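You operate a simulated robot arm through the tools that you are given. There is no shell and no other tool.

You run a simulated robot arm. Do the job below in one go: nothing can be reset, and whatever is moved stays where it is left.

TASK
Stack the token labelled "E" from the green worktop on top of the token that says "C". Push the right sink door shut. Shut the top drawer. Close the low drawer. Open the cold drawer, put the fruit tub with the latest date from the inside of the cold drawer on the front of the ice table, then shut the drawer. Take the beans jar and leave it on the top of the waste tank. Open the glass door, take the milk bottle with the earliest date from the bottom shelf behind the glass door and put it on the pick-up mat, then shut the door. The order is free. Set down upright: beans jar, milk bottle.

The check looks at the end state, three seconds after you hand in, the way a careful person would. Anything else that was tipped, shoved, dropped, spilled or broken makes it a failure.

THE ROBOT
A 7-joint arm with a two-finger parallel gripper on a trunk, on a base that drives. Base frame: it is fixed to the floor where the robot stands at the start and does not move with it; the origin is under the middle of the robot, x ahead of it, y to its left, z up. Lengths are in mm, angles in rad, forces in N, time in s.
With the tool pointing down near the work surface it reaches from about 280 to 440 mm from the robot's upright axis, wherever it stands. Its first joint turns from -2.897 to 2.897 rad. Places, roughly: beans jar [1500, -2250, 750]; cold drawer [1700, -2500, 700]; front of the ice table (19x52 cm) [1140, -1780, 800]; fruit tub [1750, -2500, 750]; glass door [1700, -2500, 1300]; low drawer [3500, -1000, 200]; milk bottle [1750, -2500, 1000]; pick-up mat (18x30 cm) [-600, -2040, 800]; right sink door [2800, -400, 400]; token [3000, -250, 750]; top drawer [2800, -100, 700]; top of the waste tank (13x13 cm) [3940, -2640, 560]. Payload 3.91 kg.
The tool frame sits at the grasp point between the pads (the TCP): z along the fingers, y along the line on which they close. The tips reach 30 mm beyond it. The gripper opens to 110 mm. The fingers are 20 mm wide and 10 mm thick; the gripper's body (48 by 112 mm) begins 55 mm behind the TCP.
Orientation is told as [roll, pitch, yaw] about the base's x, y, z axes, in that order, counted from this pose: with the fingers straight down and closing along the base's y, the tool's x points along the base's -x, its y along +y and its z along -z.

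THE INTERFACE
- The arm moves only by the tool apply_moves. Its argument "steps" is a list of rows, each an object (a shift or turn left out is 0, a gripper value left out holds the last) with "delta_pos": the shift along the base's x, y, z in mm, a list of three; "delta_rot": the turn, a rotation vector about the base's x, y, z in degrees, a list of three. In form: [{"delta_pos": [dx, dy, dz], "delta_rot": [ax, ay, az]}, ...]. A call has 1 to 20 rows; each row shifts and turns the commanded pose from where the row before left it. "claw" is the finger opening in mm, from 0 to 110, set as the call begins (left out, the last holds). A row lasts 0.2 s, in which the tool goes at most 50 mm and 0.15 rad; a call with a longer step from one row to the next is refused whole, and so is a gripper value outside its range. Where a pose cannot be reached the arm comes as near as it can. A force on the tool above 40 N (or 10 N above the force at the start of the call, whichever is more), or a blocked arm, ends the call early, and 0.2 s more pass. The fingers move at their own pace (about 72 mm/s each) and stop on an object; they squeeze with about 31 N. The grip force told is the motor's: it shows also when the fingers shut on nothing. Time passes only in rows, and 0.2 s behind the last, so rows that do not move let the fingers close. The reply holds the time, the measured pose of the TCP, the force on the tool along the base axes, the opening and the grip force, in the units named above and with some noise, with the torque about the TCP (base axes, N m) and any sound that the robot's microphone picked up, and new pictures: "pictures" is both (left out), scene, wrist or none.
- Cameras (640 x 400 px; columns grow to the right, rows downward): "scene" is now at [25.5, 131.3, 1041.5]; the picture's right is [-0.26, -0.97, 0.00], its down [-0.50, 0.13, -0.85] and it looks along [0.83, -0.22, -0.52] (base axes); focal length 283 px, centre (320, 200). "wrist" rides on the gripper at [73, 17, -103] in the tool frame; the picture's right is [-0.23, 0.97, 0.00], its down [-0.76, -0.18, -0.62] and it looks along [-0.61, -0.14, 0.78] (tool axes); focal length 222 px, centre (320, 200). There is no depth. A picture from a camera that has moved, and an enlarged one, comes with that camera's place and axes in the base frame and with its lens.
- raise_lower(by): slides the trunk up (or, below 0, down) by that many mm; the arm and the scene camera ride with it, the base frame stays. It gives what a move gives, with no picture.
- drive_base(legs): drives the robot by 1 to 6 legs, each [ahead, left, turn to the left] in mm, mm and rad, along the robot's own axes; the way and the turn of a leg run together, so that a leg with both is an arc; at most 1500 mm and 3.142 rad a leg. The arm and the cameras ride along, it lands a little off, and it stops where it bumps. It gives what a move gives, and a new picture of the scene camera.
- pan_tilt(pan, tilt): turns the head with the scene camera to pan (to the left, within 2.705 rad either way) and tilt (down, from -0.506 to 1.204), counted from straight ahead of the robot. It gives what a move gives, and a new picture of the scene camera.
- enlarge(camera, box): a new picture of the part [left, top, right, bottom] of that camera's present view, enlarged. The clock stands still meanwhile.
- job_done(): hands the job in; it is judged then, once.

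Places have to be worked out from the pictures, the camera data and where the tool is seen. Open the gripper and draw the arm clear of the work before you hand the job in, unless the task says otherwise.

The tools are called after "Emit:" as name(argument=value, ...) on one line, values as JSON. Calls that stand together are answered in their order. apply_moves: Moves the arm, as the interface text tells. Its arguments: {"type":"object","properties":{"steps":{"type":"array","items":{"type":"object","properties":{"delta_pos":{"type":"array","items":{"type":"number"}},"delta_rot":{"type":"array","items":{"type":"number"}}}}},"claw":{"type":"number"},"pictures":{"type":"string","enum":["both","scene","wrist","none"]}},"required":["steps"]} The other tools are called the same way: raise_lower (by) slides the trunk up or down; drive_base (legs) drives the base; pan_tilt (pan, tilt) turns the head that bears the scene camera; enlarge (camera, box) takes an enlarged picture of a part of a camera's view; job_done () hands the job in.

At the start:

```text
time_s: 0.0
eef_pos: [274.7, 0.6, 695.7]
ee_rot: [-0.001, -0.491, 0.0]
contact_force: [0.5, -0.5, -0.2]
torque: [0.04, 0.01, -0.02]
gripper_width: 109.9
finger_force: 0.1
trunk travel left (down, up): [-100.0, 90.0]
robot x, y, heading: [0.4, 2.8, 0.001]
head pan, tilt: [-0.258, 0.548]
```

scene: 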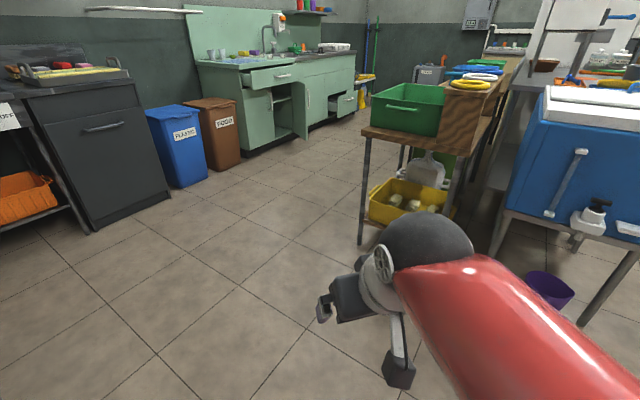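
wrist: 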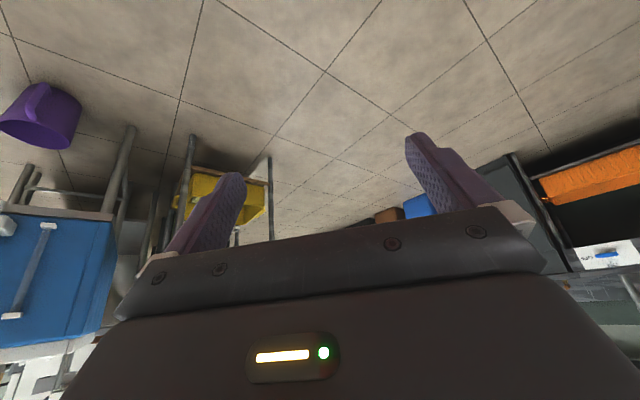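

The scene shows a green sink unit ahead with an open top drawer, door and low drawer, and a table with crates to the right. I'll look around with the head first to map the room.

Emit:
pan_tilt(pan=-0.8, tilt=0.3)

Emit:
pan_tilt(pan=-1.6, tilt=0.3)

Emit:
pan_tilt(pan=-2.4, tilt=0.3)

Emit:
pan_tilt(pan=0.0, tilt=0.2)

```text
time_s: 1.0
eef_pos: [275.5, 0.1, 694.1]
ee_rot: [0.0, -0.491, 0.0]
contact_force: [0.8, -0.4, -0.5]
torque: [0.02, 0.0, 0.0]
gripper_width: 109.9
finger_force: 0.1
trunk travel left (down, up): [-100.0, 90.0]
robot x, y, heading: [0.4, -1.7, 0.002]
head pan, tilt: [-0.799, 0.3]
camera scene: at [3.8, 87.3, 1064.3], right [-0.72, -0.7, 0.0], down [-0.21, 0.21, -0.96], along [0.67, -0.68, -0.3], focal length 283 px, centre (320, 200)
```

scene: 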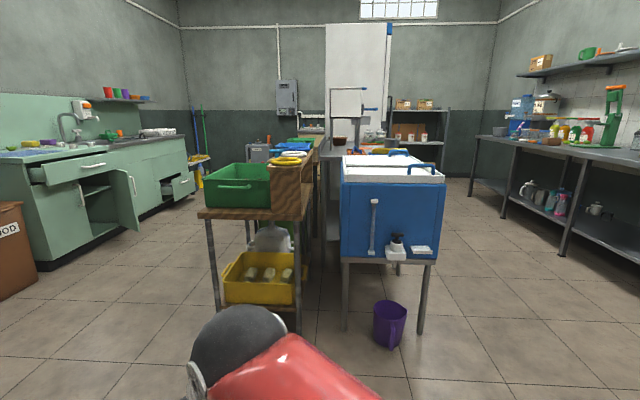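

```text
time_s: 2.1
eef_pos: [275.9, -0.2, 694.0]
ee_rot: [-0.001, -0.491, 0.0]
contact_force: [0.6, -0.7, 0.0]
torque: [-0.04, -0.01, 0.0]
gripper_width: 109.8
finger_force: 0.0
trunk travel left (down, up): [-100.0, 90.0]
robot x, y, heading: [1.9, -1.1, 0.0]
head pan, tilt: [-1.6, 0.3]
camera scene: at [-64.1, 60.9, 1064.3], right [-1.0, 0.03, 0.0], down [0.01, 0.3, -0.96], along [-0.03, -0.95, -0.3], focal length 283 px, centre (320, 200)
```

scene: 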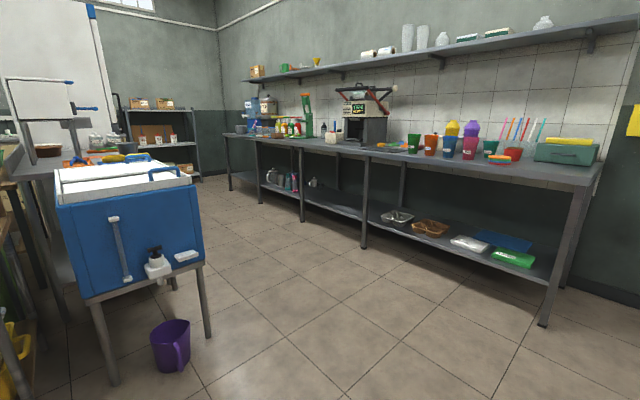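

```text
time_s: 3.2
eef_pos: [275.7, 0.1, 695.0]
ee_rot: [-0.001, -0.49, -0.001]
contact_force: [1.0, 0.5, 1.1]
torque: [0.0, 0.02, 0.0]
gripper_width: 109.9
finger_force: 0.0
trunk travel left (down, up): [-100.0, 90.0]
robot x, y, heading: [-2.4, 2.7, -0.001]
head pan, tilt: [-2.4, 0.3]
camera scene: at [-130.2, 91.1, 1064.3], right [-0.68, 0.74, 0.0], down [0.22, 0.2, -0.96], along [-0.7, -0.65, -0.3], focal length 283 px, centre (320, 200)
```

scene: 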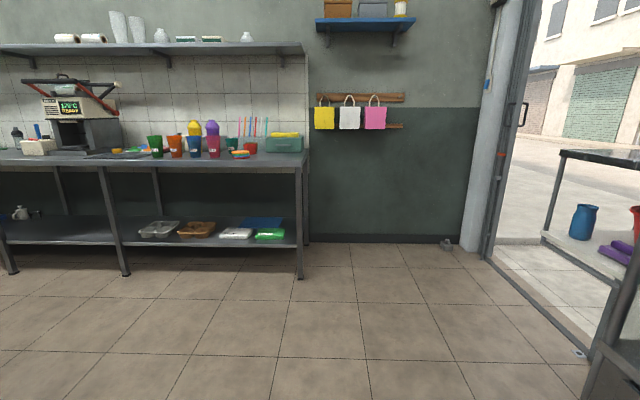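

```text
time_s: 5.4
eef_pos: [276.5, 0.3, 693.5]
ee_rot: [-0.001, -0.492, -0.001]
contact_force: [-0.9, -0.7, -0.3]
torque: [-0.04, 0.03, 0.0]
gripper_width: 110.1
finger_force: 0.0
trunk travel left (down, up): [-100.0, 90.0]
robot x, y, heading: [0.7, 0.8, 0.005]
head pan, tilt: [0.0, 0.201]
camera scene: at [31.8, 154.2, 1073.6], right [0.0, -1.0, 0.0], down [-0.2, 0.0, -0.98], along [0.98, 0.0, -0.2], focal length 283 px, centre (320, 200)
```

scene: 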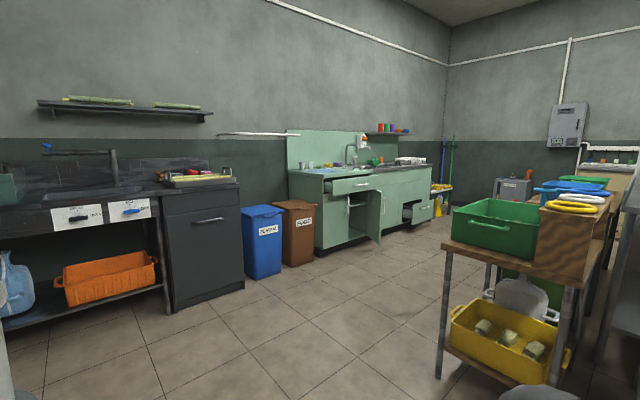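

I now have a rough layout. I'll look more closely at the island/fridge region and the sink unit with enlarged views.

Emit:
pan_tilt(pan=-0.95, tilt=0.2)

Emit:
enlarge(camera="scene", box=[200, 80, 400, 205])

Emit:
enlarge(camera="scene", box=[360, 20, 640, 195])

Emit:
pan_tilt(pan=-0.2, tilt=0.2)

Emit:
enlarge(camera="scene", box=[220, 100, 400, 213])

```text
time_s: 6.7
eef_pos: [276.1, 0.1, 694.5]
ee_rot: [0.0, -0.491, 0.0]
contact_force: [0.7, -0.7, -0.5]
torque: [-0.01, -0.01, 0.03]
gripper_width: 109.6
finger_force: 0.1
trunk travel left (down, up): [-100.0, 90.0]
robot x, y, heading: [-0.2, 2.3, 0.0]
head pan, tilt: [-0.949, 0.201]
camera scene: at [-7.1, 78.5, 1073.6], right [-0.81, -0.58, 0.0], down [-0.12, 0.16, -0.98], along [0.57, -0.8, -0.2], focal length 283 px, centre (320, 200)
```

scene: 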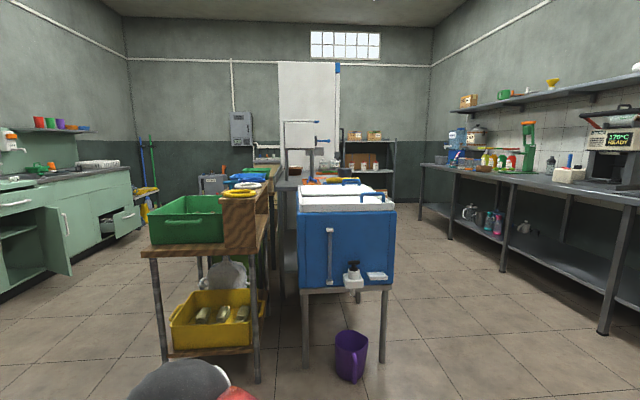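

```text
3.20 times, centred on (300, 142) of scene
camera zoom: at [-7.1, 78.5, 1073.6], right [-0.81, -0.58, 0.0], down [-0.12, 0.16, -0.98], along [0.57, -0.8, -0.2], focal length 904 px, centre (384, 384)
```

zoom: 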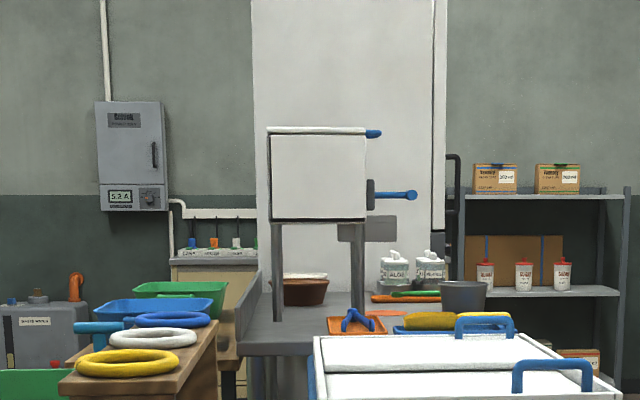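

```text
2.29 times, centred on (500, 108) of scene
camera zoom: at [-7.1, 78.5, 1073.6], right [-0.81, -0.58, 0.0], down [-0.12, 0.16, -0.98], along [0.57, -0.8, -0.2], focal length 646 px, centre (-91, 411)
```

zoom: 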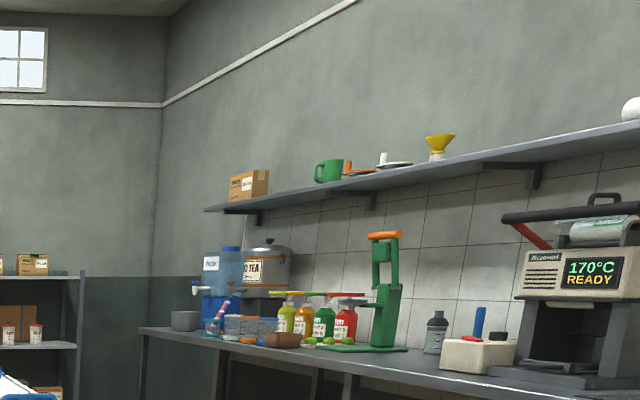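

```text
time_s: 7.8
eef_pos: [276.6, 0.1, 695.0]
ee_rot: [0.0, -0.491, 0.0]
contact_force: [0.0, 0.4, 0.3]
torque: [0.02, -0.01, 0.01]
gripper_width: 110.1
finger_force: 0.0
trunk travel left (down, up): [-100.0, 90.0]
robot x, y, heading: [0.1, 0.1, -0.003]
head pan, tilt: [-0.201, 0.201]
camera scene: at [29.9, 135.6, 1073.6], right [-0.2, -0.98, 0.0], down [-0.2, 0.04, -0.98], along [0.96, -0.2, -0.2], focal length 283 px, centre (320, 200)
```

scene: 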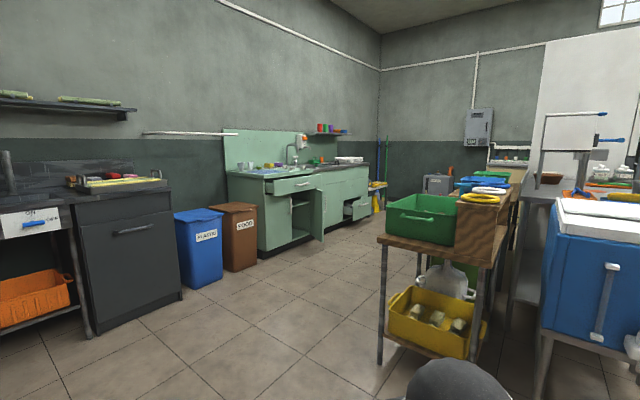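

```text
3.54 times, centred on (310, 156) of scene
camera zoom: at [29.9, 135.6, 1073.6], right [-0.2, -0.98, 0.0], down [-0.2, 0.04, -0.98], along [0.96, -0.2, -0.2], focal length 1000 px, centre (355, 354)
```

zoom: 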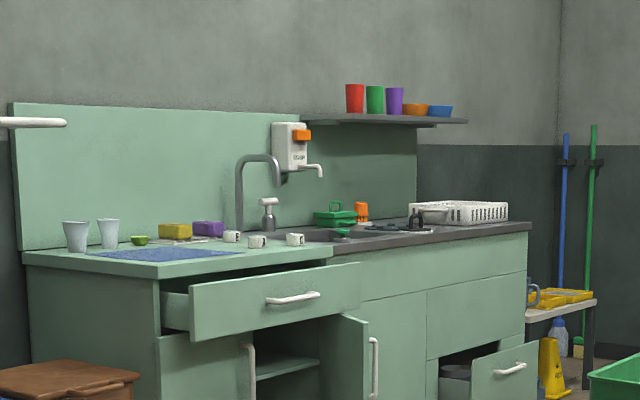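

The sink unit front runs along roughly heading −0.9 rad, about 2.8 m ahead. I'll drive ahead toward it (clear floor between bins and crate table) and look again.

Emit:
drive_base(legs=[[1500, 100, 0]])

Emit:
pan_tilt(pan=0.0, tilt=0.4)

```text
refused: leg 1 is longer than a leg can be; nothing moved
```

```text
time_s: 8.5
eef_pos: [275.9, -0.2, 694.5]
ee_rot: [-0.001, -0.49, 0.0]
contact_force: [-0.4, 0.1, -0.2]
torque: [-0.01, 0.01, -0.02]
gripper_width: 110.3
finger_force: 0.1
trunk travel left (down, up): [-100.0, 90.0]
robot x, y, heading: [0.7, 0.5, 0.001]
head pan, tilt: [0.0, 0.4]
camera scene: at [31.3, 154.2, 1055.1], right [0.0, -1.0, 0.0], down [-0.39, 0.0, -0.92], along [0.92, 0.0, -0.39], focal length 283 px, centre (320, 200)
```

scene: 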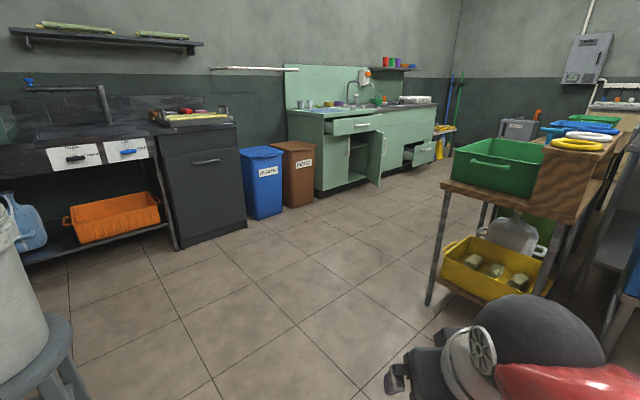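

The leg was slightly too long; nothing moved. I'll drive 1450 ahead in one leg.

Emit:
drive_base(legs=[[1450, 0, 0]])

Emit:
pan_tilt(pan=0.0, tilt=0.4)

```text
time_s: 15.6
eef_pos: [1711.6, -18.5, 694.4]
ee_rot: [0.0, -0.489, -0.021]
contact_force: [-0.2, -0.4, -1.2]
torque: [-0.02, 0.02, -0.01]
gripper_width: 110.2
finger_force: 0.0
trunk travel left (down, up): [-100.0, 90.0]
robot x, y, heading: [1435.6, -15.3, -0.014]
head pan, tilt: [0.0, 0.4]
camera scene: at [1469.7, 140.3, 1055.0], right [-0.02, -1.0, 0.0], down [-0.39, 0.01, -0.92], along [0.92, -0.02, -0.39], focal length 283 px, centre (320, 200)
```

scene: 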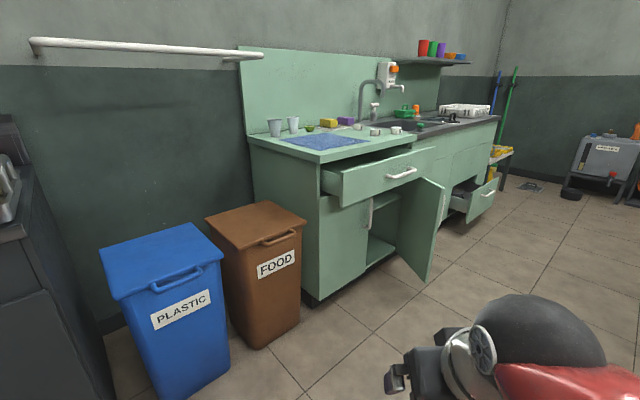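

```text
time_s: 16.2
eef_pos: [1712.5, -18.9, 695.7]
ee_rot: [0.0, -0.49, -0.019]
contact_force: [0.4, -0.8, 0.1]
torque: [0.0, 0.0, -0.01]
gripper_width: 109.8
finger_force: 0.1
trunk travel left (down, up): [-100.0, 90.0]
robot x, y, heading: [1436.4, -13.5, -0.023]
head pan, tilt: [0.0, 0.4]
camera scene: at [1469.7, 140.3, 1055.0], right [-0.02, -1.0, 0.0], down [-0.39, 0.01, -0.92], along [0.92, -0.02, -0.39], focal length 283 px, centre (320, 200)
```

scene: 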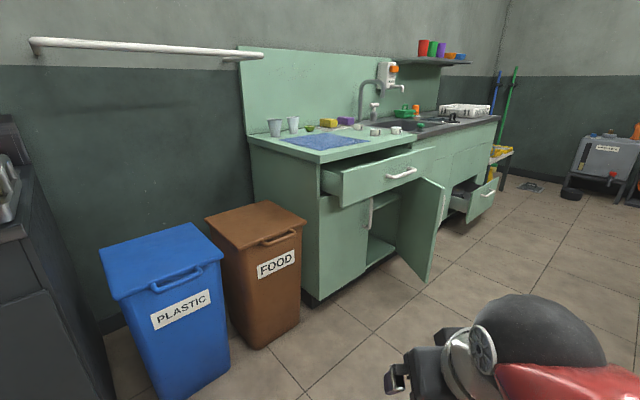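

I now see the sink unit clearly: top drawer open, right door hinged at its right side and standing open, low drawer open on the right. I'll drive diagonally to stand in front of the unit and face it.

Emit:
drive_base(legs=[[780, -720, 0], [0, 0, 0.72]])

Emit:
enlarge(camera="scene", box=[160, 60, 480, 260])

```text
time_s: 23.6
eef_pos: [2402.2, -567.7, 695.2]
ee_rot: [0.0, -0.49, 0.695]
contact_force: [1.1, -0.4, 0.0]
torque: [0.01, 0.01, -0.01]
gripper_width: 109.9
finger_force: 0.1
trunk travel left (down, up): [-100.0, 90.0]
robot x, y, heading: [2191.1, -746.5, 0.695]
head pan, tilt: [0.0, 0.4]
camera scene: at [2115.4, -605.9, 1055.0], right [0.64, -0.77, 0.0], down [-0.3, -0.25, -0.92], along [0.71, 0.59, -0.39], focal length 283 px, centre (320, 200)
```

scene: 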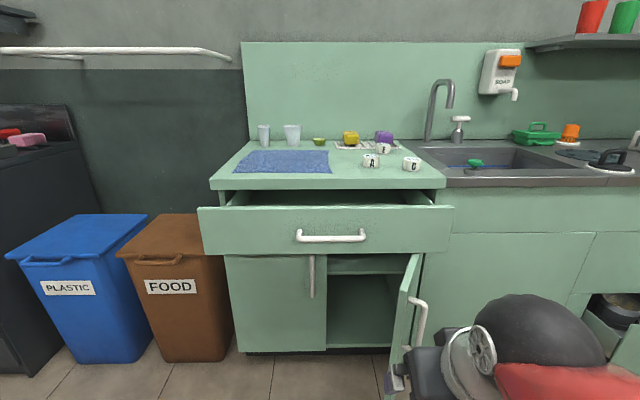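

```text
2.00 times, centred on (320, 160) of scene
camera zoom: at [2115.4, -605.9, 1055.0], right [0.64, -0.77, 0.0], down [-0.3, -0.25, -0.92], along [0.71, 0.59, -0.39], focal length 565 px, centre (320, 280)
```

zoom: 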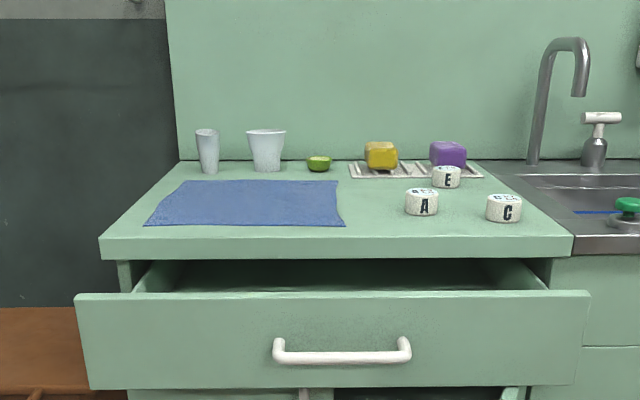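

The view is nearly frontal: tokens A, E, C on the worktop, drawer front about 0.65 m ahead. I'll tilt the head down to see the door's free edge and its geometry.

Emit:
pan_tilt(pan=-0.1, tilt=0.75)

Emit:
pan_tilt(pan=-0.7, tilt=0.5)

```text
time_s: 24.4
eef_pos: [2402.8, -568.8, 694.5]
ee_rot: [0.0, -0.491, 0.696]
contact_force: [-0.2, 0.1, -0.8]
torque: [0.01, 0.04, 0.01]
gripper_width: 109.9
finger_force: 0.1
trunk travel left (down, up): [-100.0, 90.0]
robot x, y, heading: [2189.6, -747.1, 0.694]
head pan, tilt: [-0.099, 0.75]
camera scene: at [2112.9, -618.7, 1024.0], right [0.56, -0.83, 0.0], down [-0.56, -0.38, -0.73], along [0.61, 0.41, -0.68], focal length 283 px, centre (320, 200)
```

scene: 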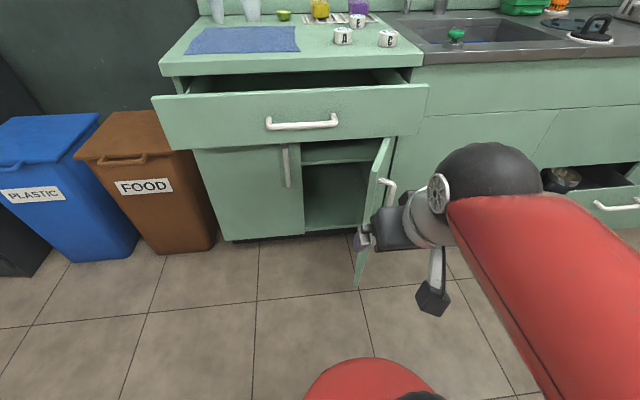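

```text
time_s: 25.4
eef_pos: [2402.2, -567.4, 696.1]
ee_rot: [0.001, -0.489, 0.696]
contact_force: [0.8, -0.4, -0.2]
torque: [-0.03, 0.01, 0.02]
gripper_width: 110.0
finger_force: 0.3
trunk travel left (down, up): [-100.0, 90.0]
robot x, y, heading: [2190.0, -745.5, 0.695]
head pan, tilt: [-0.7, 0.499]
camera scene: at [2135.2, -665.6, 1045.9], right [0.0, -1.0, 0.0], down [-0.48, 0.0, -0.88], along [0.88, 0.0, -0.48], focal length 283 px, centre (320, 200)
```

scene: 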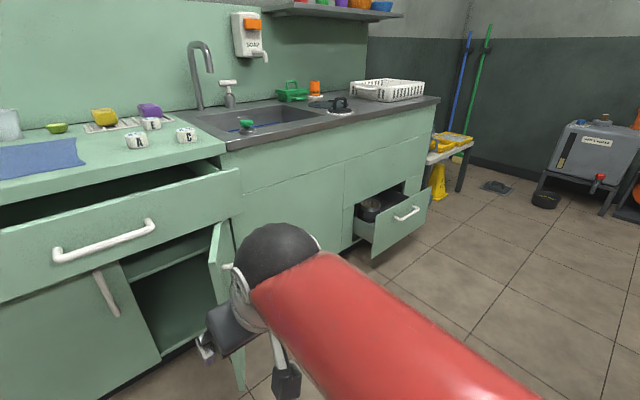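

I'd like to know the robot's own footprint before getting close, so I look steeply down, forward.

Emit:
pan_tilt(pan=0.3, tilt=1.2)

Emit:
pan_tilt(pan=-1.2, tilt=1.2)

```text
time_s: 26.7
eef_pos: [2402.9, -568.9, 694.2]
ee_rot: [0.001, -0.491, 0.695]
contact_force: [-0.6, 0.4, -0.3]
torque: [-0.01, -0.01, 0.0]
gripper_width: 110.2
finger_force: 0.0
trunk travel left (down, up): [-100.0, 90.0]
robot x, y, heading: [2192.2, -746.6, 0.688]
head pan, tilt: [0.3, 1.201]
camera scene: at [2074.8, -618.3, 992.2], right [0.84, -0.55, 0.0], down [-0.51, -0.78, -0.36], along [0.2, 0.3, -0.93], focal length 283 px, centre (320, 200)
```

scene: 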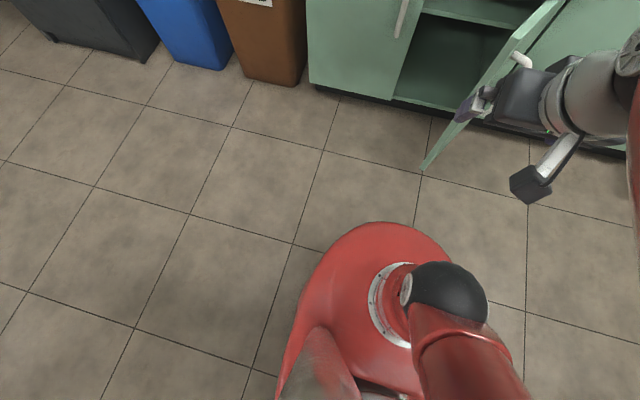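

```text
time_s: 28.3
eef_pos: [2402.0, -568.5, 694.0]
ee_rot: [-0.001, -0.491, 0.695]
contact_force: [-0.7, -0.5, 0.2]
torque: [0.0, 0.02, -0.02]
gripper_width: 110.0
finger_force: 0.0
trunk travel left (down, up): [-100.0, 90.0]
robot x, y, heading: [2187.6, -749.2, 0.696]
head pan, tilt: [-1.201, 1.201]
camera scene: at [2093.2, -692.3, 992.2], right [-0.48, -0.88, 0.0], down [-0.82, 0.45, -0.36], along [0.32, -0.18, -0.93], focal length 283 px, centre (320, 200)
```

scene: 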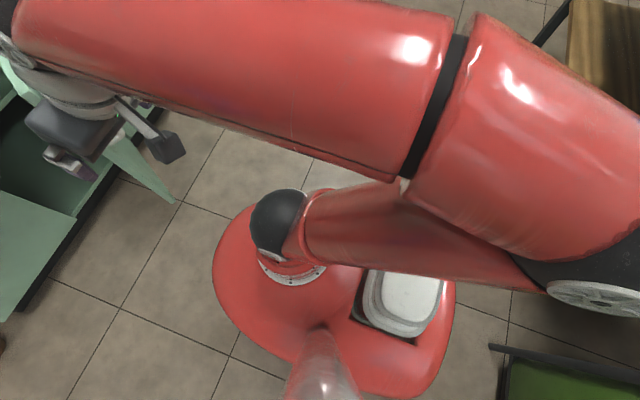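

The base is an oval about 280 mm in radius with the arm mounted centrally. I'll shift left and forward to centre on the top drawer, staying clear of the open door's edge.

Emit:
drive_base(legs=[[0, 140, 0], [200, 0, 0]])

Emit:
pan_tilt(pan=0.0, tilt=0.6)

```text
time_s: 30.8
eef_pos: [2465.5, -331.5, 694.5]
ee_rot: [0.001, -0.491, 0.696]
contact_force: [0.1, -0.2, 1.0]
torque: [-0.02, -0.01, -0.03]
gripper_width: 110.0
finger_force: 0.0
trunk travel left (down, up): [-100.0, 90.0]
robot x, y, heading: [2250.5, -508.9, 0.698]
head pan, tilt: [-1.201, 1.201]
camera scene: at [2156.4, -455.0, 992.2], right [-0.48, -0.88, 0.0], down [-0.82, 0.45, -0.36], along [0.32, -0.18, -0.93], focal length 283 px, centre (320, 200)
```

scene: 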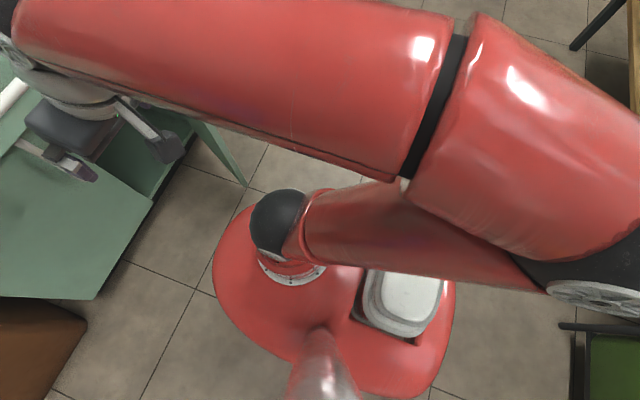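

```text
time_s: 32.2
eef_pos: [2465.6, -331.0, 694.4]
ee_rot: [0.0, -0.491, 0.695]
contact_force: [-0.4, 1.0, -0.3]
torque: [0.0, 0.02, 0.0]
gripper_width: 109.8
finger_force: 0.1
trunk travel left (down, up): [-100.0, 90.0]
robot x, y, heading: [2254.8, -506.2, 0.691]
head pan, tilt: [0.0, 0.6]
camera scene: at [2175.2, -371.4, 1036.8], right [0.64, -0.77, 0.0], down [-0.43, -0.36, -0.82], along [0.63, 0.53, -0.57], focal length 283 px, centre (320, 200)
```

scene: 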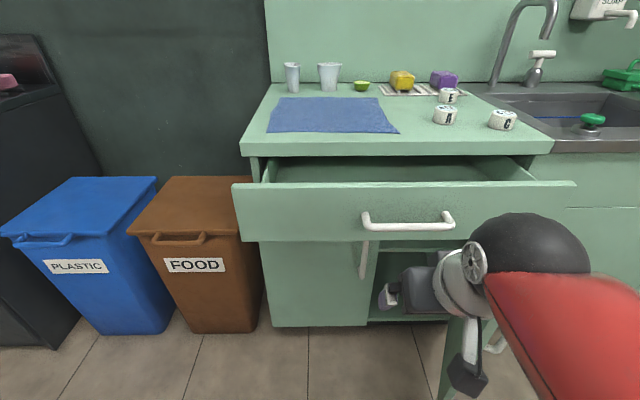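

Drawer front is ~460–475 mm ahead of the robot axis, z from about 640 to 750 with the handle near 690. I'll close the fingers and pitch the tool forward, at z≈725, stopping short of the drawer front.

Emit:
apply_moves(steps=[{"delta_pos": [11.5, 9.6, 6], "delta_rot": [4.47, -5.38, 0]}, {"delta_pos": [11.5, 9.6, 6], "delta_rot": [4.47, -5.38, 0]}, {"delta_pos": [11.5, 9.6, 6], "delta_rot": [4.47, -5.38, 0]}, {"delta_pos": [11.5, 9.6, 6], "delta_rot": [4.47, -5.38, 0]}, {"delta_pos": [11.5, 9.6, 6], "delta_rot": [4.47, -5.38, 0]}], claw=0, pictures="both")

```text
time_s: 33.4
eef_pos: [2523.0, -282.4, 725.7]
ee_rot: [-0.003, -1.103, 0.697]
contact_force: [-0.1, 0.4, -0.6]
torque: [-0.03, 0.01, 0.02]
gripper_width: 0.0
finger_force: 31.2
trunk travel left (down, up): [-100.0, 90.0]
robot x, y, heading: [2256.1, -506.1, 0.703]
head pan, tilt: [0.0, 0.6]
camera scene: at [2175.2, -371.3, 1036.8], right [0.64, -0.77, 0.0], down [-0.43, -0.36, -0.83], along [0.63, 0.53, -0.56], focal length 283 px, centre (320, 200)
camera wrist: at [2415.9, -348.8, 707.1], right [-0.55, 0.81, 0.2], down [-0.05, -0.27, 0.96], along [0.84, 0.51, 0.19], focal length 222 px, centre (320, 200)
```

scene: 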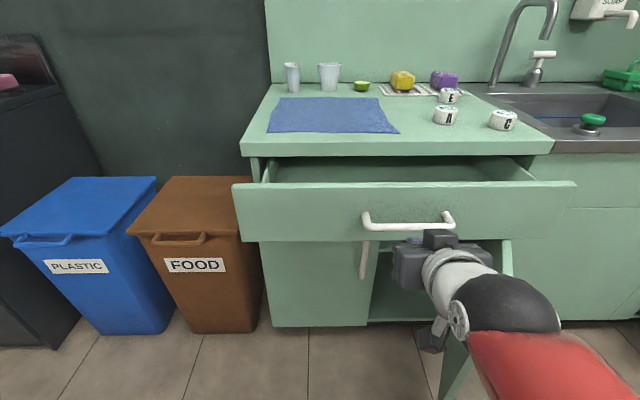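
wrist: 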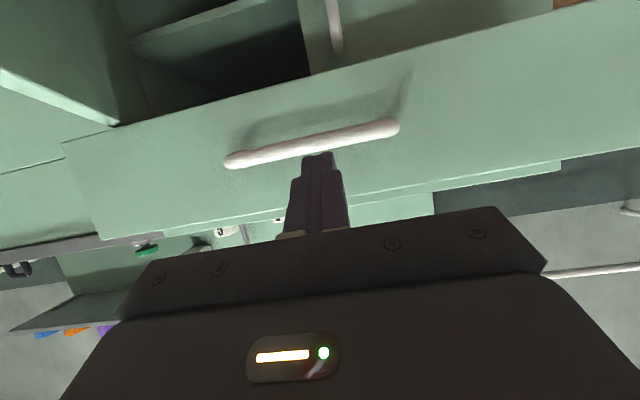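

The closed fingertip is just above the handle height. I'll raise ~17 mm so the tips meet the drawer face above the handle, and advance along the unit's normal.

Emit:
apply_moves(steps=[{"delta_pos": [0, 0, 17]}, {"delta_pos": [15.4, 12.8, 0]}, {"delta_pos": [15.4, 12.8, 0]}, {"delta_pos": [15.4, 12.8, 0]}, {"delta_pos": [11.5, 9.6, 0]}, {"delta_pos": [11.5, 9.6, 0]}, {"delta_pos": [11.5, 9.6, 0]}, {"delta_pos": [11.5, 9.6, 0]}, {"delta_pos": [11.5, 9.6, 0]}], pictures="scene")

```text
time_s: 35.4
eef_pos: [2627.0, -195.9, 741.2]
ee_rot: [-0.003, -1.102, 0.698]
contact_force: [0.1, 0.2, -0.3]
torque: [-0.01, -0.01, 0.0]
gripper_width: 0.4
finger_force: 31.3
trunk travel left (down, up): [-100.0, 90.0]
robot x, y, heading: [2251.7, -508.3, 0.698]
head pan, tilt: [0.0, 0.6]
camera scene: at [2175.2, -371.3, 1036.8], right [0.64, -0.77, 0.0], down [-0.43, -0.36, -0.83], along [0.63, 0.53, -0.56], focal length 283 px, centre (320, 200)
```

scene: 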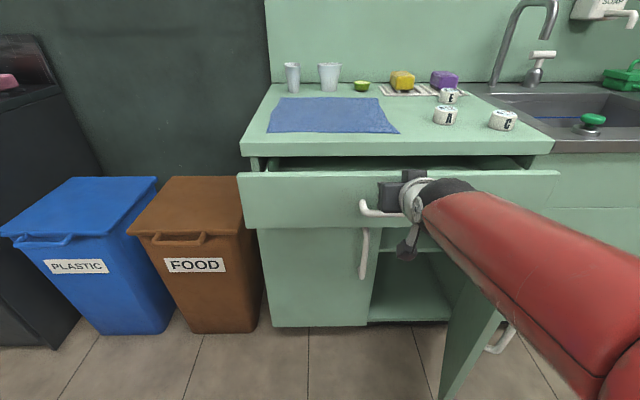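

The drawer is sliding in with no resistance. I'll continue pushing about 100 mm more until it meets the stop.

Emit:
apply_moves(steps=[{"delta_pos": [11.5, 9.6, 0]}, {"delta_pos": [11.5, 9.6, 0]}, {"delta_pos": [11.5, 9.6, 0]}, {"delta_pos": [11.5, 9.6, 0]}, {"delta_pos": [7.7, 6.4, 0]}, {"delta_pos": [7.7, 6.4, 0]}, {"delta_pos": [7.7, 6.4, 0]}, {"delta_pos": [7.7, 6.4, 0]}], pictures="scene")

```text
time_s: 37.1
eef_pos: [2693.7, -140.4, 742.2]
ee_rot: [-0.005, -1.096, 0.698]
contact_force: [-17.8, -13.9, 4.6]
torque: [0.06, 0.0, 0.04]
gripper_width: 0.2
finger_force: 30.9
trunk travel left (down, up): [-100.0, 90.0]
robot x, y, heading: [2254.8, -506.8, 0.697]
head pan, tilt: [0.0, 0.6]
stopped in row 8: the force on the tool passed its limit at 56 N (the readings are from after the stop); the commanded pose is now the measured one
camera scene: at [2173.5, -372.7, 1037.0], right [0.64, -0.77, 0.0], down [-0.43, -0.36, -0.83], along [0.63, 0.53, -0.56], focal length 283 px, centre (320, 200)
```

scene: 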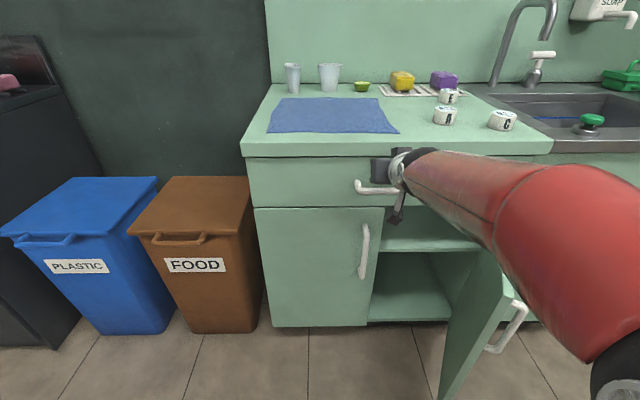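

The drawer hit its stop (56 N) and the picture shows it flush. I'll back the tool off along the normal and check it stays shut.

Emit:
apply_moves(steps=[{"delta_pos": [-15.4, -12.8, 0]}, {"delta_pos": [-30.8, -25.6, 0]}, {"delta_pos": [-30.8, -25.6, 0]}, {"delta_pos": [-30.8, -25.6, 0]}, {"delta_pos": [-30.8, -25.6, 0]}, {"delta_pos": [-23, -19.2, 0]}], pictures="scene")

Emit:
drive_base(legs=[[-60, 0, 0], [0, -230, 0]])

```text
time_s: 38.5
eef_pos: [2531.4, -273.5, 740.5]
ee_rot: [-0.003, -1.094, 0.701]
contact_force: [0.2, 0.0, -0.5]
torque: [0.0, -0.04, 0.02]
gripper_width: 0.1
finger_force: 30.7
trunk travel left (down, up): [-100.0, 90.0]
robot x, y, heading: [2250.5, -511.2, 0.698]
head pan, tilt: [0.0, 0.6]
camera scene: at [2175.0, -371.4, 1036.8], right [0.64, -0.77, 0.0], down [-0.43, -0.36, -0.83], along [0.63, 0.53, -0.56], focal length 283 px, centre (320, 200)
```

scene: 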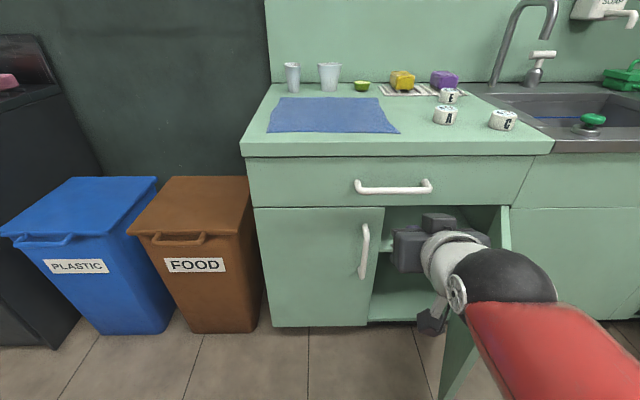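

```text
time_s: 40.8
eef_pos: [2632.9, -488.5, 739.2]
ee_rot: [-0.005, -1.095, 0.701]
contact_force: [-0.2, 0.3, 0.5]
torque: [0.01, -0.01, 0.05]
gripper_width: 0.1
finger_force: 31.1
trunk travel left (down, up): [-100.0, 90.0]
robot x, y, heading: [2354.0, -720.0, 0.698]
head pan, tilt: [0.0, 0.6]
camera scene: at [2275.7, -587.2, 1036.8], right [0.64, -0.77, 0.0], down [-0.43, -0.36, -0.83], along [0.63, 0.53, -0.56], focal length 283 px, centre (320, 200)
```

scene: 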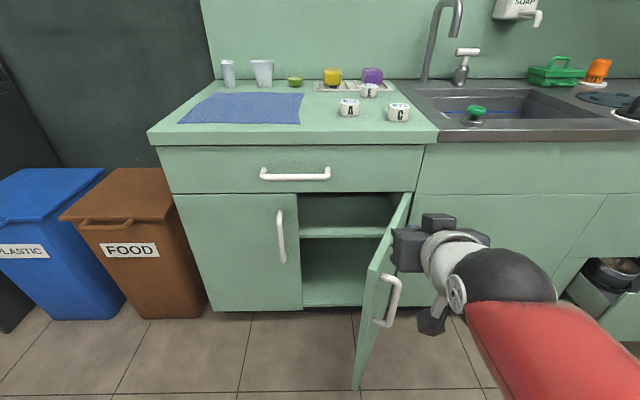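

Top drawer is flush shut. The right door's free edge is at about 370 mm ahead of camera, open ~60°, hinge on the right. I'll bring the closed tool to the right of the door's free edge and lower it below the handle level.

Emit:
apply_moves(steps=[{"delta_pos": [-21, -37, 0]}, {"delta_pos": [0, 0, -40]}, {"delta_pos": [0, 0, -45]}, {"delta_pos": [0, 0, -45]}, {"delta_pos": [0, 0, -45]}, {"delta_pos": [0, 0, -45]}], pictures="scene")

```text
time_s: 42.2
eef_pos: [2662.1, -496.9, 692.3]
ee_rot: [-0.006, -1.092, 0.702]
contact_force: [-0.5, 0.2, 0.4]
torque: [0.0, 0.04, 0.01]
gripper_width: 0.1
finger_force: 30.3
out of reach, approached as far as the arm can: row 2, 3, 4, 5, 6
trunk travel left (down, up): [-100.0, 90.0]
robot x, y, heading: [2355.2, -725.4, 0.701]
head pan, tilt: [0.0, 0.6]
camera scene: at [2275.6, -587.2, 1036.8], right [0.64, -0.77, 0.0], down [-0.43, -0.36, -0.83], along [0.63, 0.53, -0.56], focal length 283 px, centre (320, 200)
```

scene: 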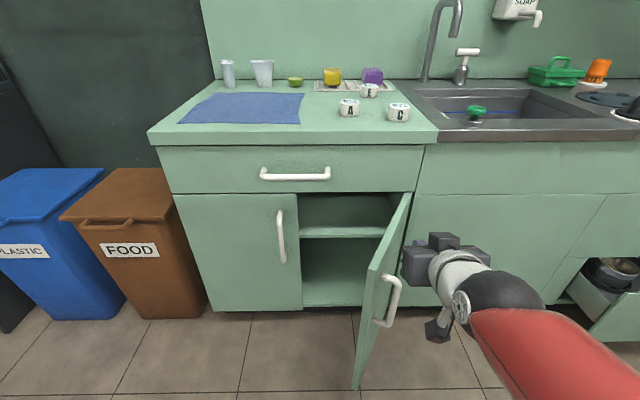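

At this pitch the arm can't go low close to the robot, but the trunk can ride down. I'll lower the trunk 62 mm so the tip sits at z≈617, between the handle's top (~598) and the door's top (~636).

Emit:
raise_lower(by=-62)

Emit:
apply_moves(steps=[{"delta_pos": [0, 0, 0]}], pictures="both")

```text
time_s: 43.2
eef_pos: [2660.9, -497.8, 631.8]
ee_rot: [-0.003, -1.092, 0.7]
contact_force: [-0.5, 0.4, -0.8]
torque: [-0.06, -0.01, -0.01]
gripper_width: 0.0
finger_force: 30.9
trunk travel left (down, up): [-38.0, 152.0]
robot x, y, heading: [2353.2, -725.0, 0.696]
head pan, tilt: [0.0, 0.6]
```

```text
time_s: 43.6
eef_pos: [2662.7, -497.0, 630.2]
ee_rot: [-0.004, -1.093, 0.699]
contact_force: [-0.3, -0.2, -0.9]
torque: [-0.02, 0.0, -0.03]
gripper_width: 0.0
finger_force: 30.7
trunk travel left (down, up): [-38.0, 152.0]
robot x, y, heading: [2358.4, -723.3, 0.697]
head pan, tilt: [0.0, 0.6]
camera scene: at [2275.8, -587.2, 974.8], right [0.64, -0.77, 0.0], down [-0.43, -0.36, -0.83], along [0.63, 0.53, -0.56], focal length 283 px, centre (320, 200)
camera wrist: at [2554.6, -563.7, 613.7], right [-0.55, 0.81, 0.2], down [-0.04, -0.26, 0.96], along [0.84, 0.52, 0.18], focal length 222 px, centre (320, 200)
```

scene: 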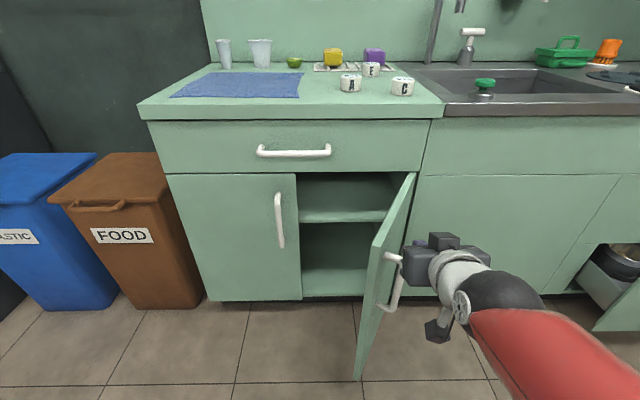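
wrist: 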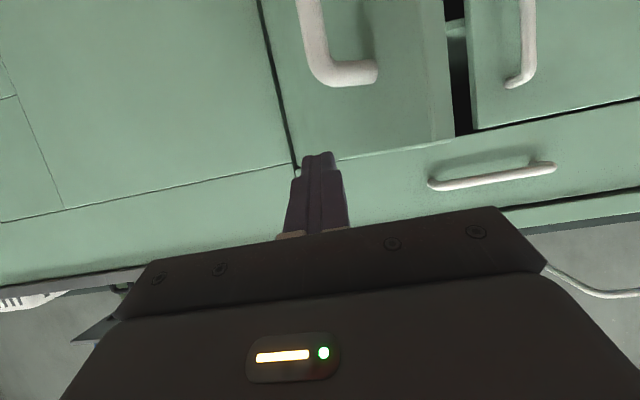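

The wrist view shows the door's top edge at z≈622 and the handle top near z≈560, so I'll lower the trunk another 28 mm to put the tip at z≈590, on the plain part of the door.

Emit:
raise_lower(by=-28)

Emit:
apply_moves(steps=[{"delta_pos": [-19.2, 23.1, 0]}, {"delta_pos": [-12.8, 15.4, 0]}, {"delta_pos": [-9.6, 11.5, 0]}], pictures="both")

```text
time_s: 44.3
eef_pos: [2660.9, -497.6, 603.2]
ee_rot: [-0.004, -1.092, 0.702]
contact_force: [0.6, 0.4, -0.6]
torque: [-0.05, 0.01, 0.0]
gripper_width: 0.0
finger_force: 30.7
trunk travel left (down, up): [-10.0, 180.0]
robot x, y, heading: [2352.9, -724.1, 0.698]
head pan, tilt: [0.0, 0.6]
```

```text
time_s: 45.1
eef_pos: [2619.8, -444.9, 602.2]
ee_rot: [-0.003, -1.091, 0.697]
contact_force: [-0.5, -0.2, -0.5]
torque: [0.02, 0.01, 0.01]
gripper_width: 0.0
finger_force: 31.0
trunk travel left (down, up): [-10.0, 180.0]
robot x, y, heading: [2352.9, -720.5, 0.702]
head pan, tilt: [0.0, 0.6]
camera scene: at [2275.7, -587.1, 946.8], right [0.64, -0.77, 0.0], down [-0.43, -0.36, -0.83], along [0.63, 0.53, -0.56], focal length 283 px, centre (320, 200)
camera wrist: at [2512.6, -512.1, 586.2], right [-0.54, 0.81, 0.2], down [-0.04, -0.27, 0.96], along [0.84, 0.52, 0.18], focal length 222 px, centre (320, 200)
```

scene: 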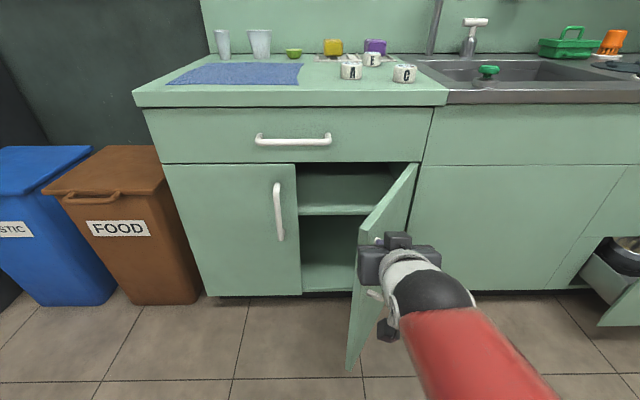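
wrist: 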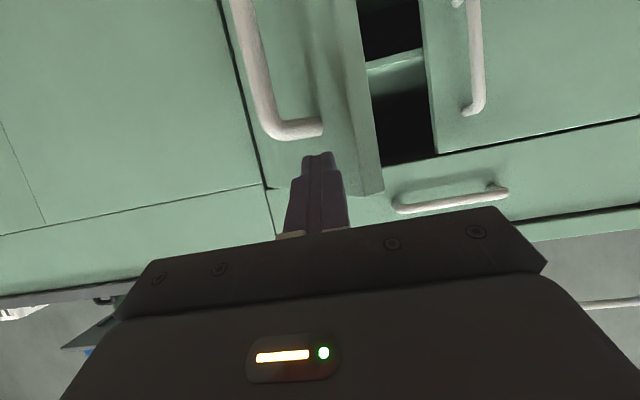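

The tip is against the outer face near the handle's upper end, z≈588. I'll sweep it along the door's arc (left, then inward).

Emit:
apply_moves(steps=[{"delta_pos": [-3.3, 25.9, 0]}, {"delta_pos": [-3.3, 25.9, 0]}, {"delta_pos": [1.5, 24, 0]}, {"delta_pos": [1.5, 24, 0]}, {"delta_pos": [5.3, 23.3, 0]}, {"delta_pos": [5.3, 23.3, 0]}], pictures="both")

```text
time_s: 46.2
eef_pos: [2542.6, -313.7, 600.7]
ee_rot: [0.006, -1.085, 0.902]
contact_force: [0.1, -1.0, 0.1]
torque: [-0.04, -0.01, 0.0]
gripper_width: 0.0
finger_force: 31.1
trunk travel left (down, up): [-10.0, 180.0]
robot x, y, heading: [2352.7, -724.1, 0.692]
head pan, tilt: [0.0, 0.6]
stopped in row 5: the arm was blocked; the commanded pose is now the measured one
camera scene: at [2275.7, -587.1, 946.8], right [0.64, -0.77, 0.0], down [-0.43, -0.36, -0.83], along [0.63, 0.53, -0.56], focal length 283 px, centre (320, 200)
camera wrist: at [2450.3, -401.0, 583.8], right [-0.7, 0.68, 0.2], down [0.02, -0.26, 0.96], along [0.71, 0.68, 0.17], focal length 222 px, centre (320, 200)
```

scene: 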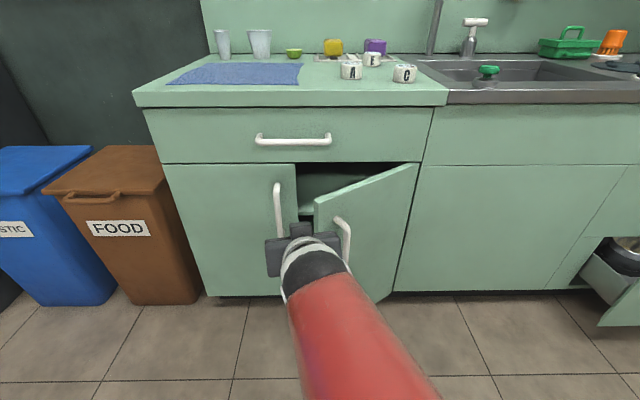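
wrist: 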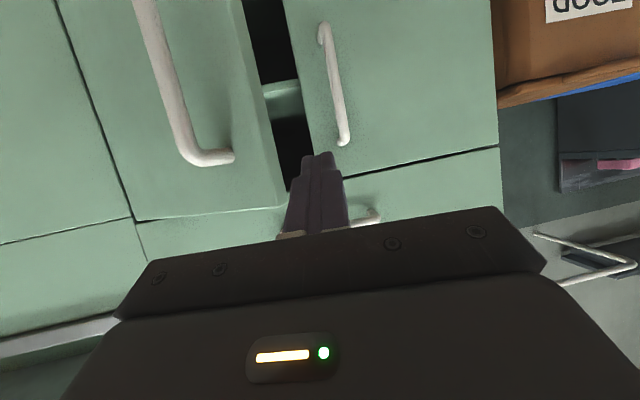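

The door swung to about 30° open, but the tool ended left of its free edge with the yaw twisted 0.2 rad. I'll back off, shift right and restore the yaw, to push again on the outer face.

Emit:
apply_moves(steps=[{"delta_pos": [-23, -19, 0]}, {"delta_pos": [-23, -19, 0]}, {"delta_pos": [20, -24, 0], "delta_rot": [0, 0, -5.8]}, {"delta_pos": [20, -24, 0], "delta_rot": [0, 0, -5.8]}, {"delta_pos": [19.5, -23.5, 0]}], pictures="both")

```text
time_s: 47.4
eef_pos: [2553.1, -423.4, 599.9]
ee_rot: [-0.006, -1.087, 0.71]
contact_force: [0.4, -0.8, 0.1]
torque: [0.01, -0.03, 0.0]
gripper_width: 0.0
finger_force: 31.8
trunk travel left (down, up): [-10.0, 180.0]
robot x, y, heading: [2352.9, -725.5, 0.699]
head pan, tilt: [0.0, 0.6]
camera scene: at [2275.7, -587.1, 946.8], right [0.64, -0.77, 0.0], down [-0.43, -0.36, -0.83], along [0.63, 0.53, -0.56], focal length 283 px, centre (320, 200)
camera wrist: at [2446.9, -490.5, 583.4], right [-0.55, 0.81, 0.2], down [-0.04, -0.26, 0.96], along [0.83, 0.52, 0.17], focal length 222 px, centre (320, 200)
```

scene: 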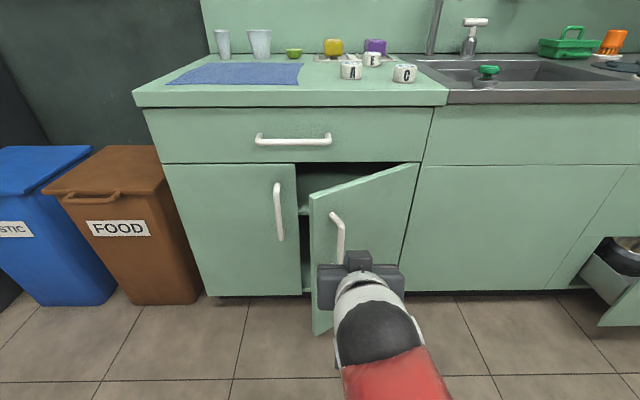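
wrist: 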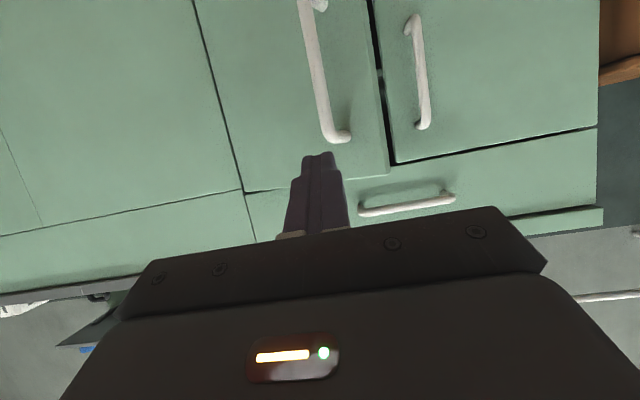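

The tip now faces the door just hinge-side of the handle. I'll drive the base forward 100 mm to have enough reach, then push straight in.

Emit:
drive_base(legs=[[100, 0, 0]])

Emit:
apply_moves(steps=[{"delta_pos": [15.4, 12.8, 0]}, {"delta_pos": [15.4, 12.8, 0]}, {"delta_pos": [15.4, 12.8, 0]}, {"delta_pos": [15.4, 12.8, 0]}, {"delta_pos": [11.5, 9.6, 0]}, {"delta_pos": [11.5, 9.6, 0]}], pictures="both")

```text
time_s: 48.5
eef_pos: [2633.7, -356.7, 599.7]
ee_rot: [0.003, -1.085, 0.702]
contact_force: [0.3, 0.3, -0.2]
torque: [-0.02, -0.01, -0.01]
gripper_width: 0.0
finger_force: 30.7
trunk travel left (down, up): [-10.0, 180.0]
robot x, y, heading: [2432.7, -657.4, 0.701]
head pan, tilt: [0.0, 0.6]
camera scene: at [2354.0, -521.4, 946.8], right [0.64, -0.77, 0.0], down [-0.43, -0.36, -0.83], along [0.63, 0.53, -0.56], focal length 283 px, centre (320, 200)
```

scene: 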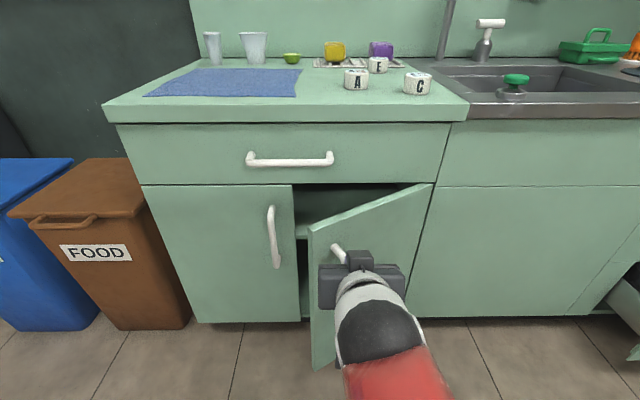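

```text
time_s: 49.9
eef_pos: [2662.7, -259.1, 607.3]
ee_rot: [-0.003, -1.102, 0.848]
contact_force: [0.4, -0.4, 0.1]
torque: [-0.01, 0.01, -0.02]
gripper_width: 0.0
finger_force: 31.1
trunk travel left (down, up): [-10.0, 180.0]
robot x, y, heading: [2437.1, -656.9, 0.7]
head pan, tilt: [0.0, 0.6]
stopped in row 6: the arm was blocked; the commanded pose is now the measured one
camera scene: at [2354.0, -521.3, 946.8], right [0.64, -0.77, 0.0], down [-0.43, -0.36, -0.83], along [0.63, 0.53, -0.56], focal length 283 px, centre (320, 200)
camera wrist: at [2567.3, -340.7, 587.8], right [-0.66, 0.72, 0.2], down [-0.01, -0.28, 0.96], along [0.75, 0.63, 0.19], focal length 222 px, centre (320, 200)
```

scene: 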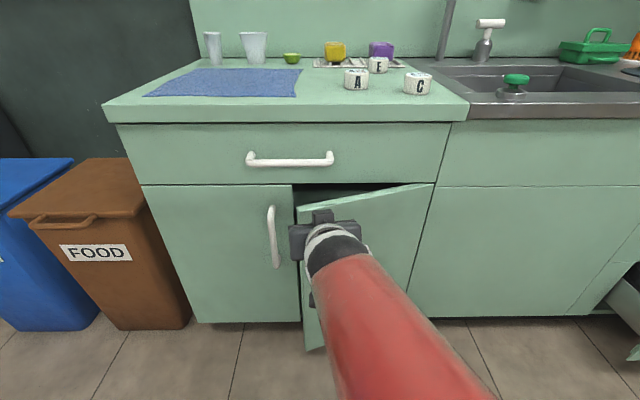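
wrist: 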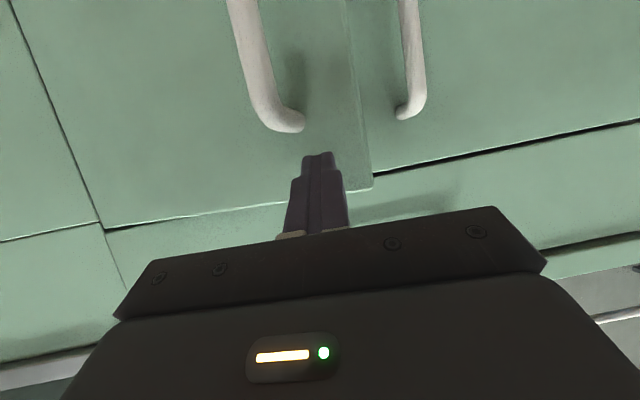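

The door is now only ~13° open, but the arm twisted again once it worked to the robot's left (near its own head mast). I'll retract, bring the arm to the robot's centreline, and shift the base left instead, then push straight.

Emit:
apply_moves(steps=[{"delta_pos": [-23, -19, 0]}, {"delta_pos": [-23, -19, 0]}, {"delta_pos": [-15, -13, 0]}, {"delta_pos": [25.6, -30.8, 0], "delta_rot": [0, 0, -4.2]}, {"delta_pos": [25.6, -30.8, 0], "delta_rot": [0, 0, -4.2]}, {"delta_pos": [25.6, -30.8, 0]}, {"delta_pos": [25.6, -30.8, 0]}], pictures="none")

Emit:
drive_base(legs=[[0, 140, 0]])

```text
time_s: 51.5
eef_pos: [2708.2, -428.8, 618.7]
ee_rot: [-0.003, -1.104, 0.703]
contact_force: [0.2, -0.2, 0.6]
torque: [-0.01, -0.04, 0.0]
gripper_width: 0.3
finger_force: 31.3
out of reach, approached as far as the arm can: row 6
trunk travel left (down, up): [-10.0, 180.0]
robot x, y, heading: [2434.5, -654.4, 0.701]
head pan, tilt: [0.0, 0.6]
```

```text
time_s: 52.9
eef_pos: [2616.9, -320.5, 619.5]
ee_rot: [-0.006, -1.103, 0.7]
contact_force: [0.0, -0.1, 0.1]
torque: [-0.04, 0.02, -0.04]
gripper_width: 0.0
finger_force: 30.5
trunk travel left (down, up): [-10.0, 180.0]
robot x, y, heading: [2343.1, -548.9, 0.694]
head pan, tilt: [0.0, 0.6]
camera scene: at [2262.7, -412.3, 946.8], right [0.64, -0.77, 0.0], down [-0.43, -0.36, -0.83], along [0.63, 0.53, -0.56], focal length 283 px, centre (320, 200)
```

scene: 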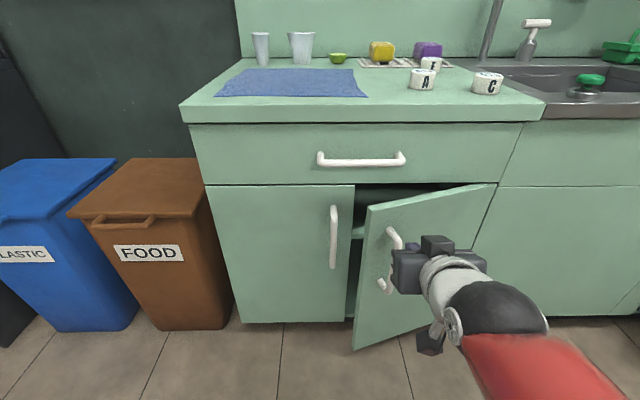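

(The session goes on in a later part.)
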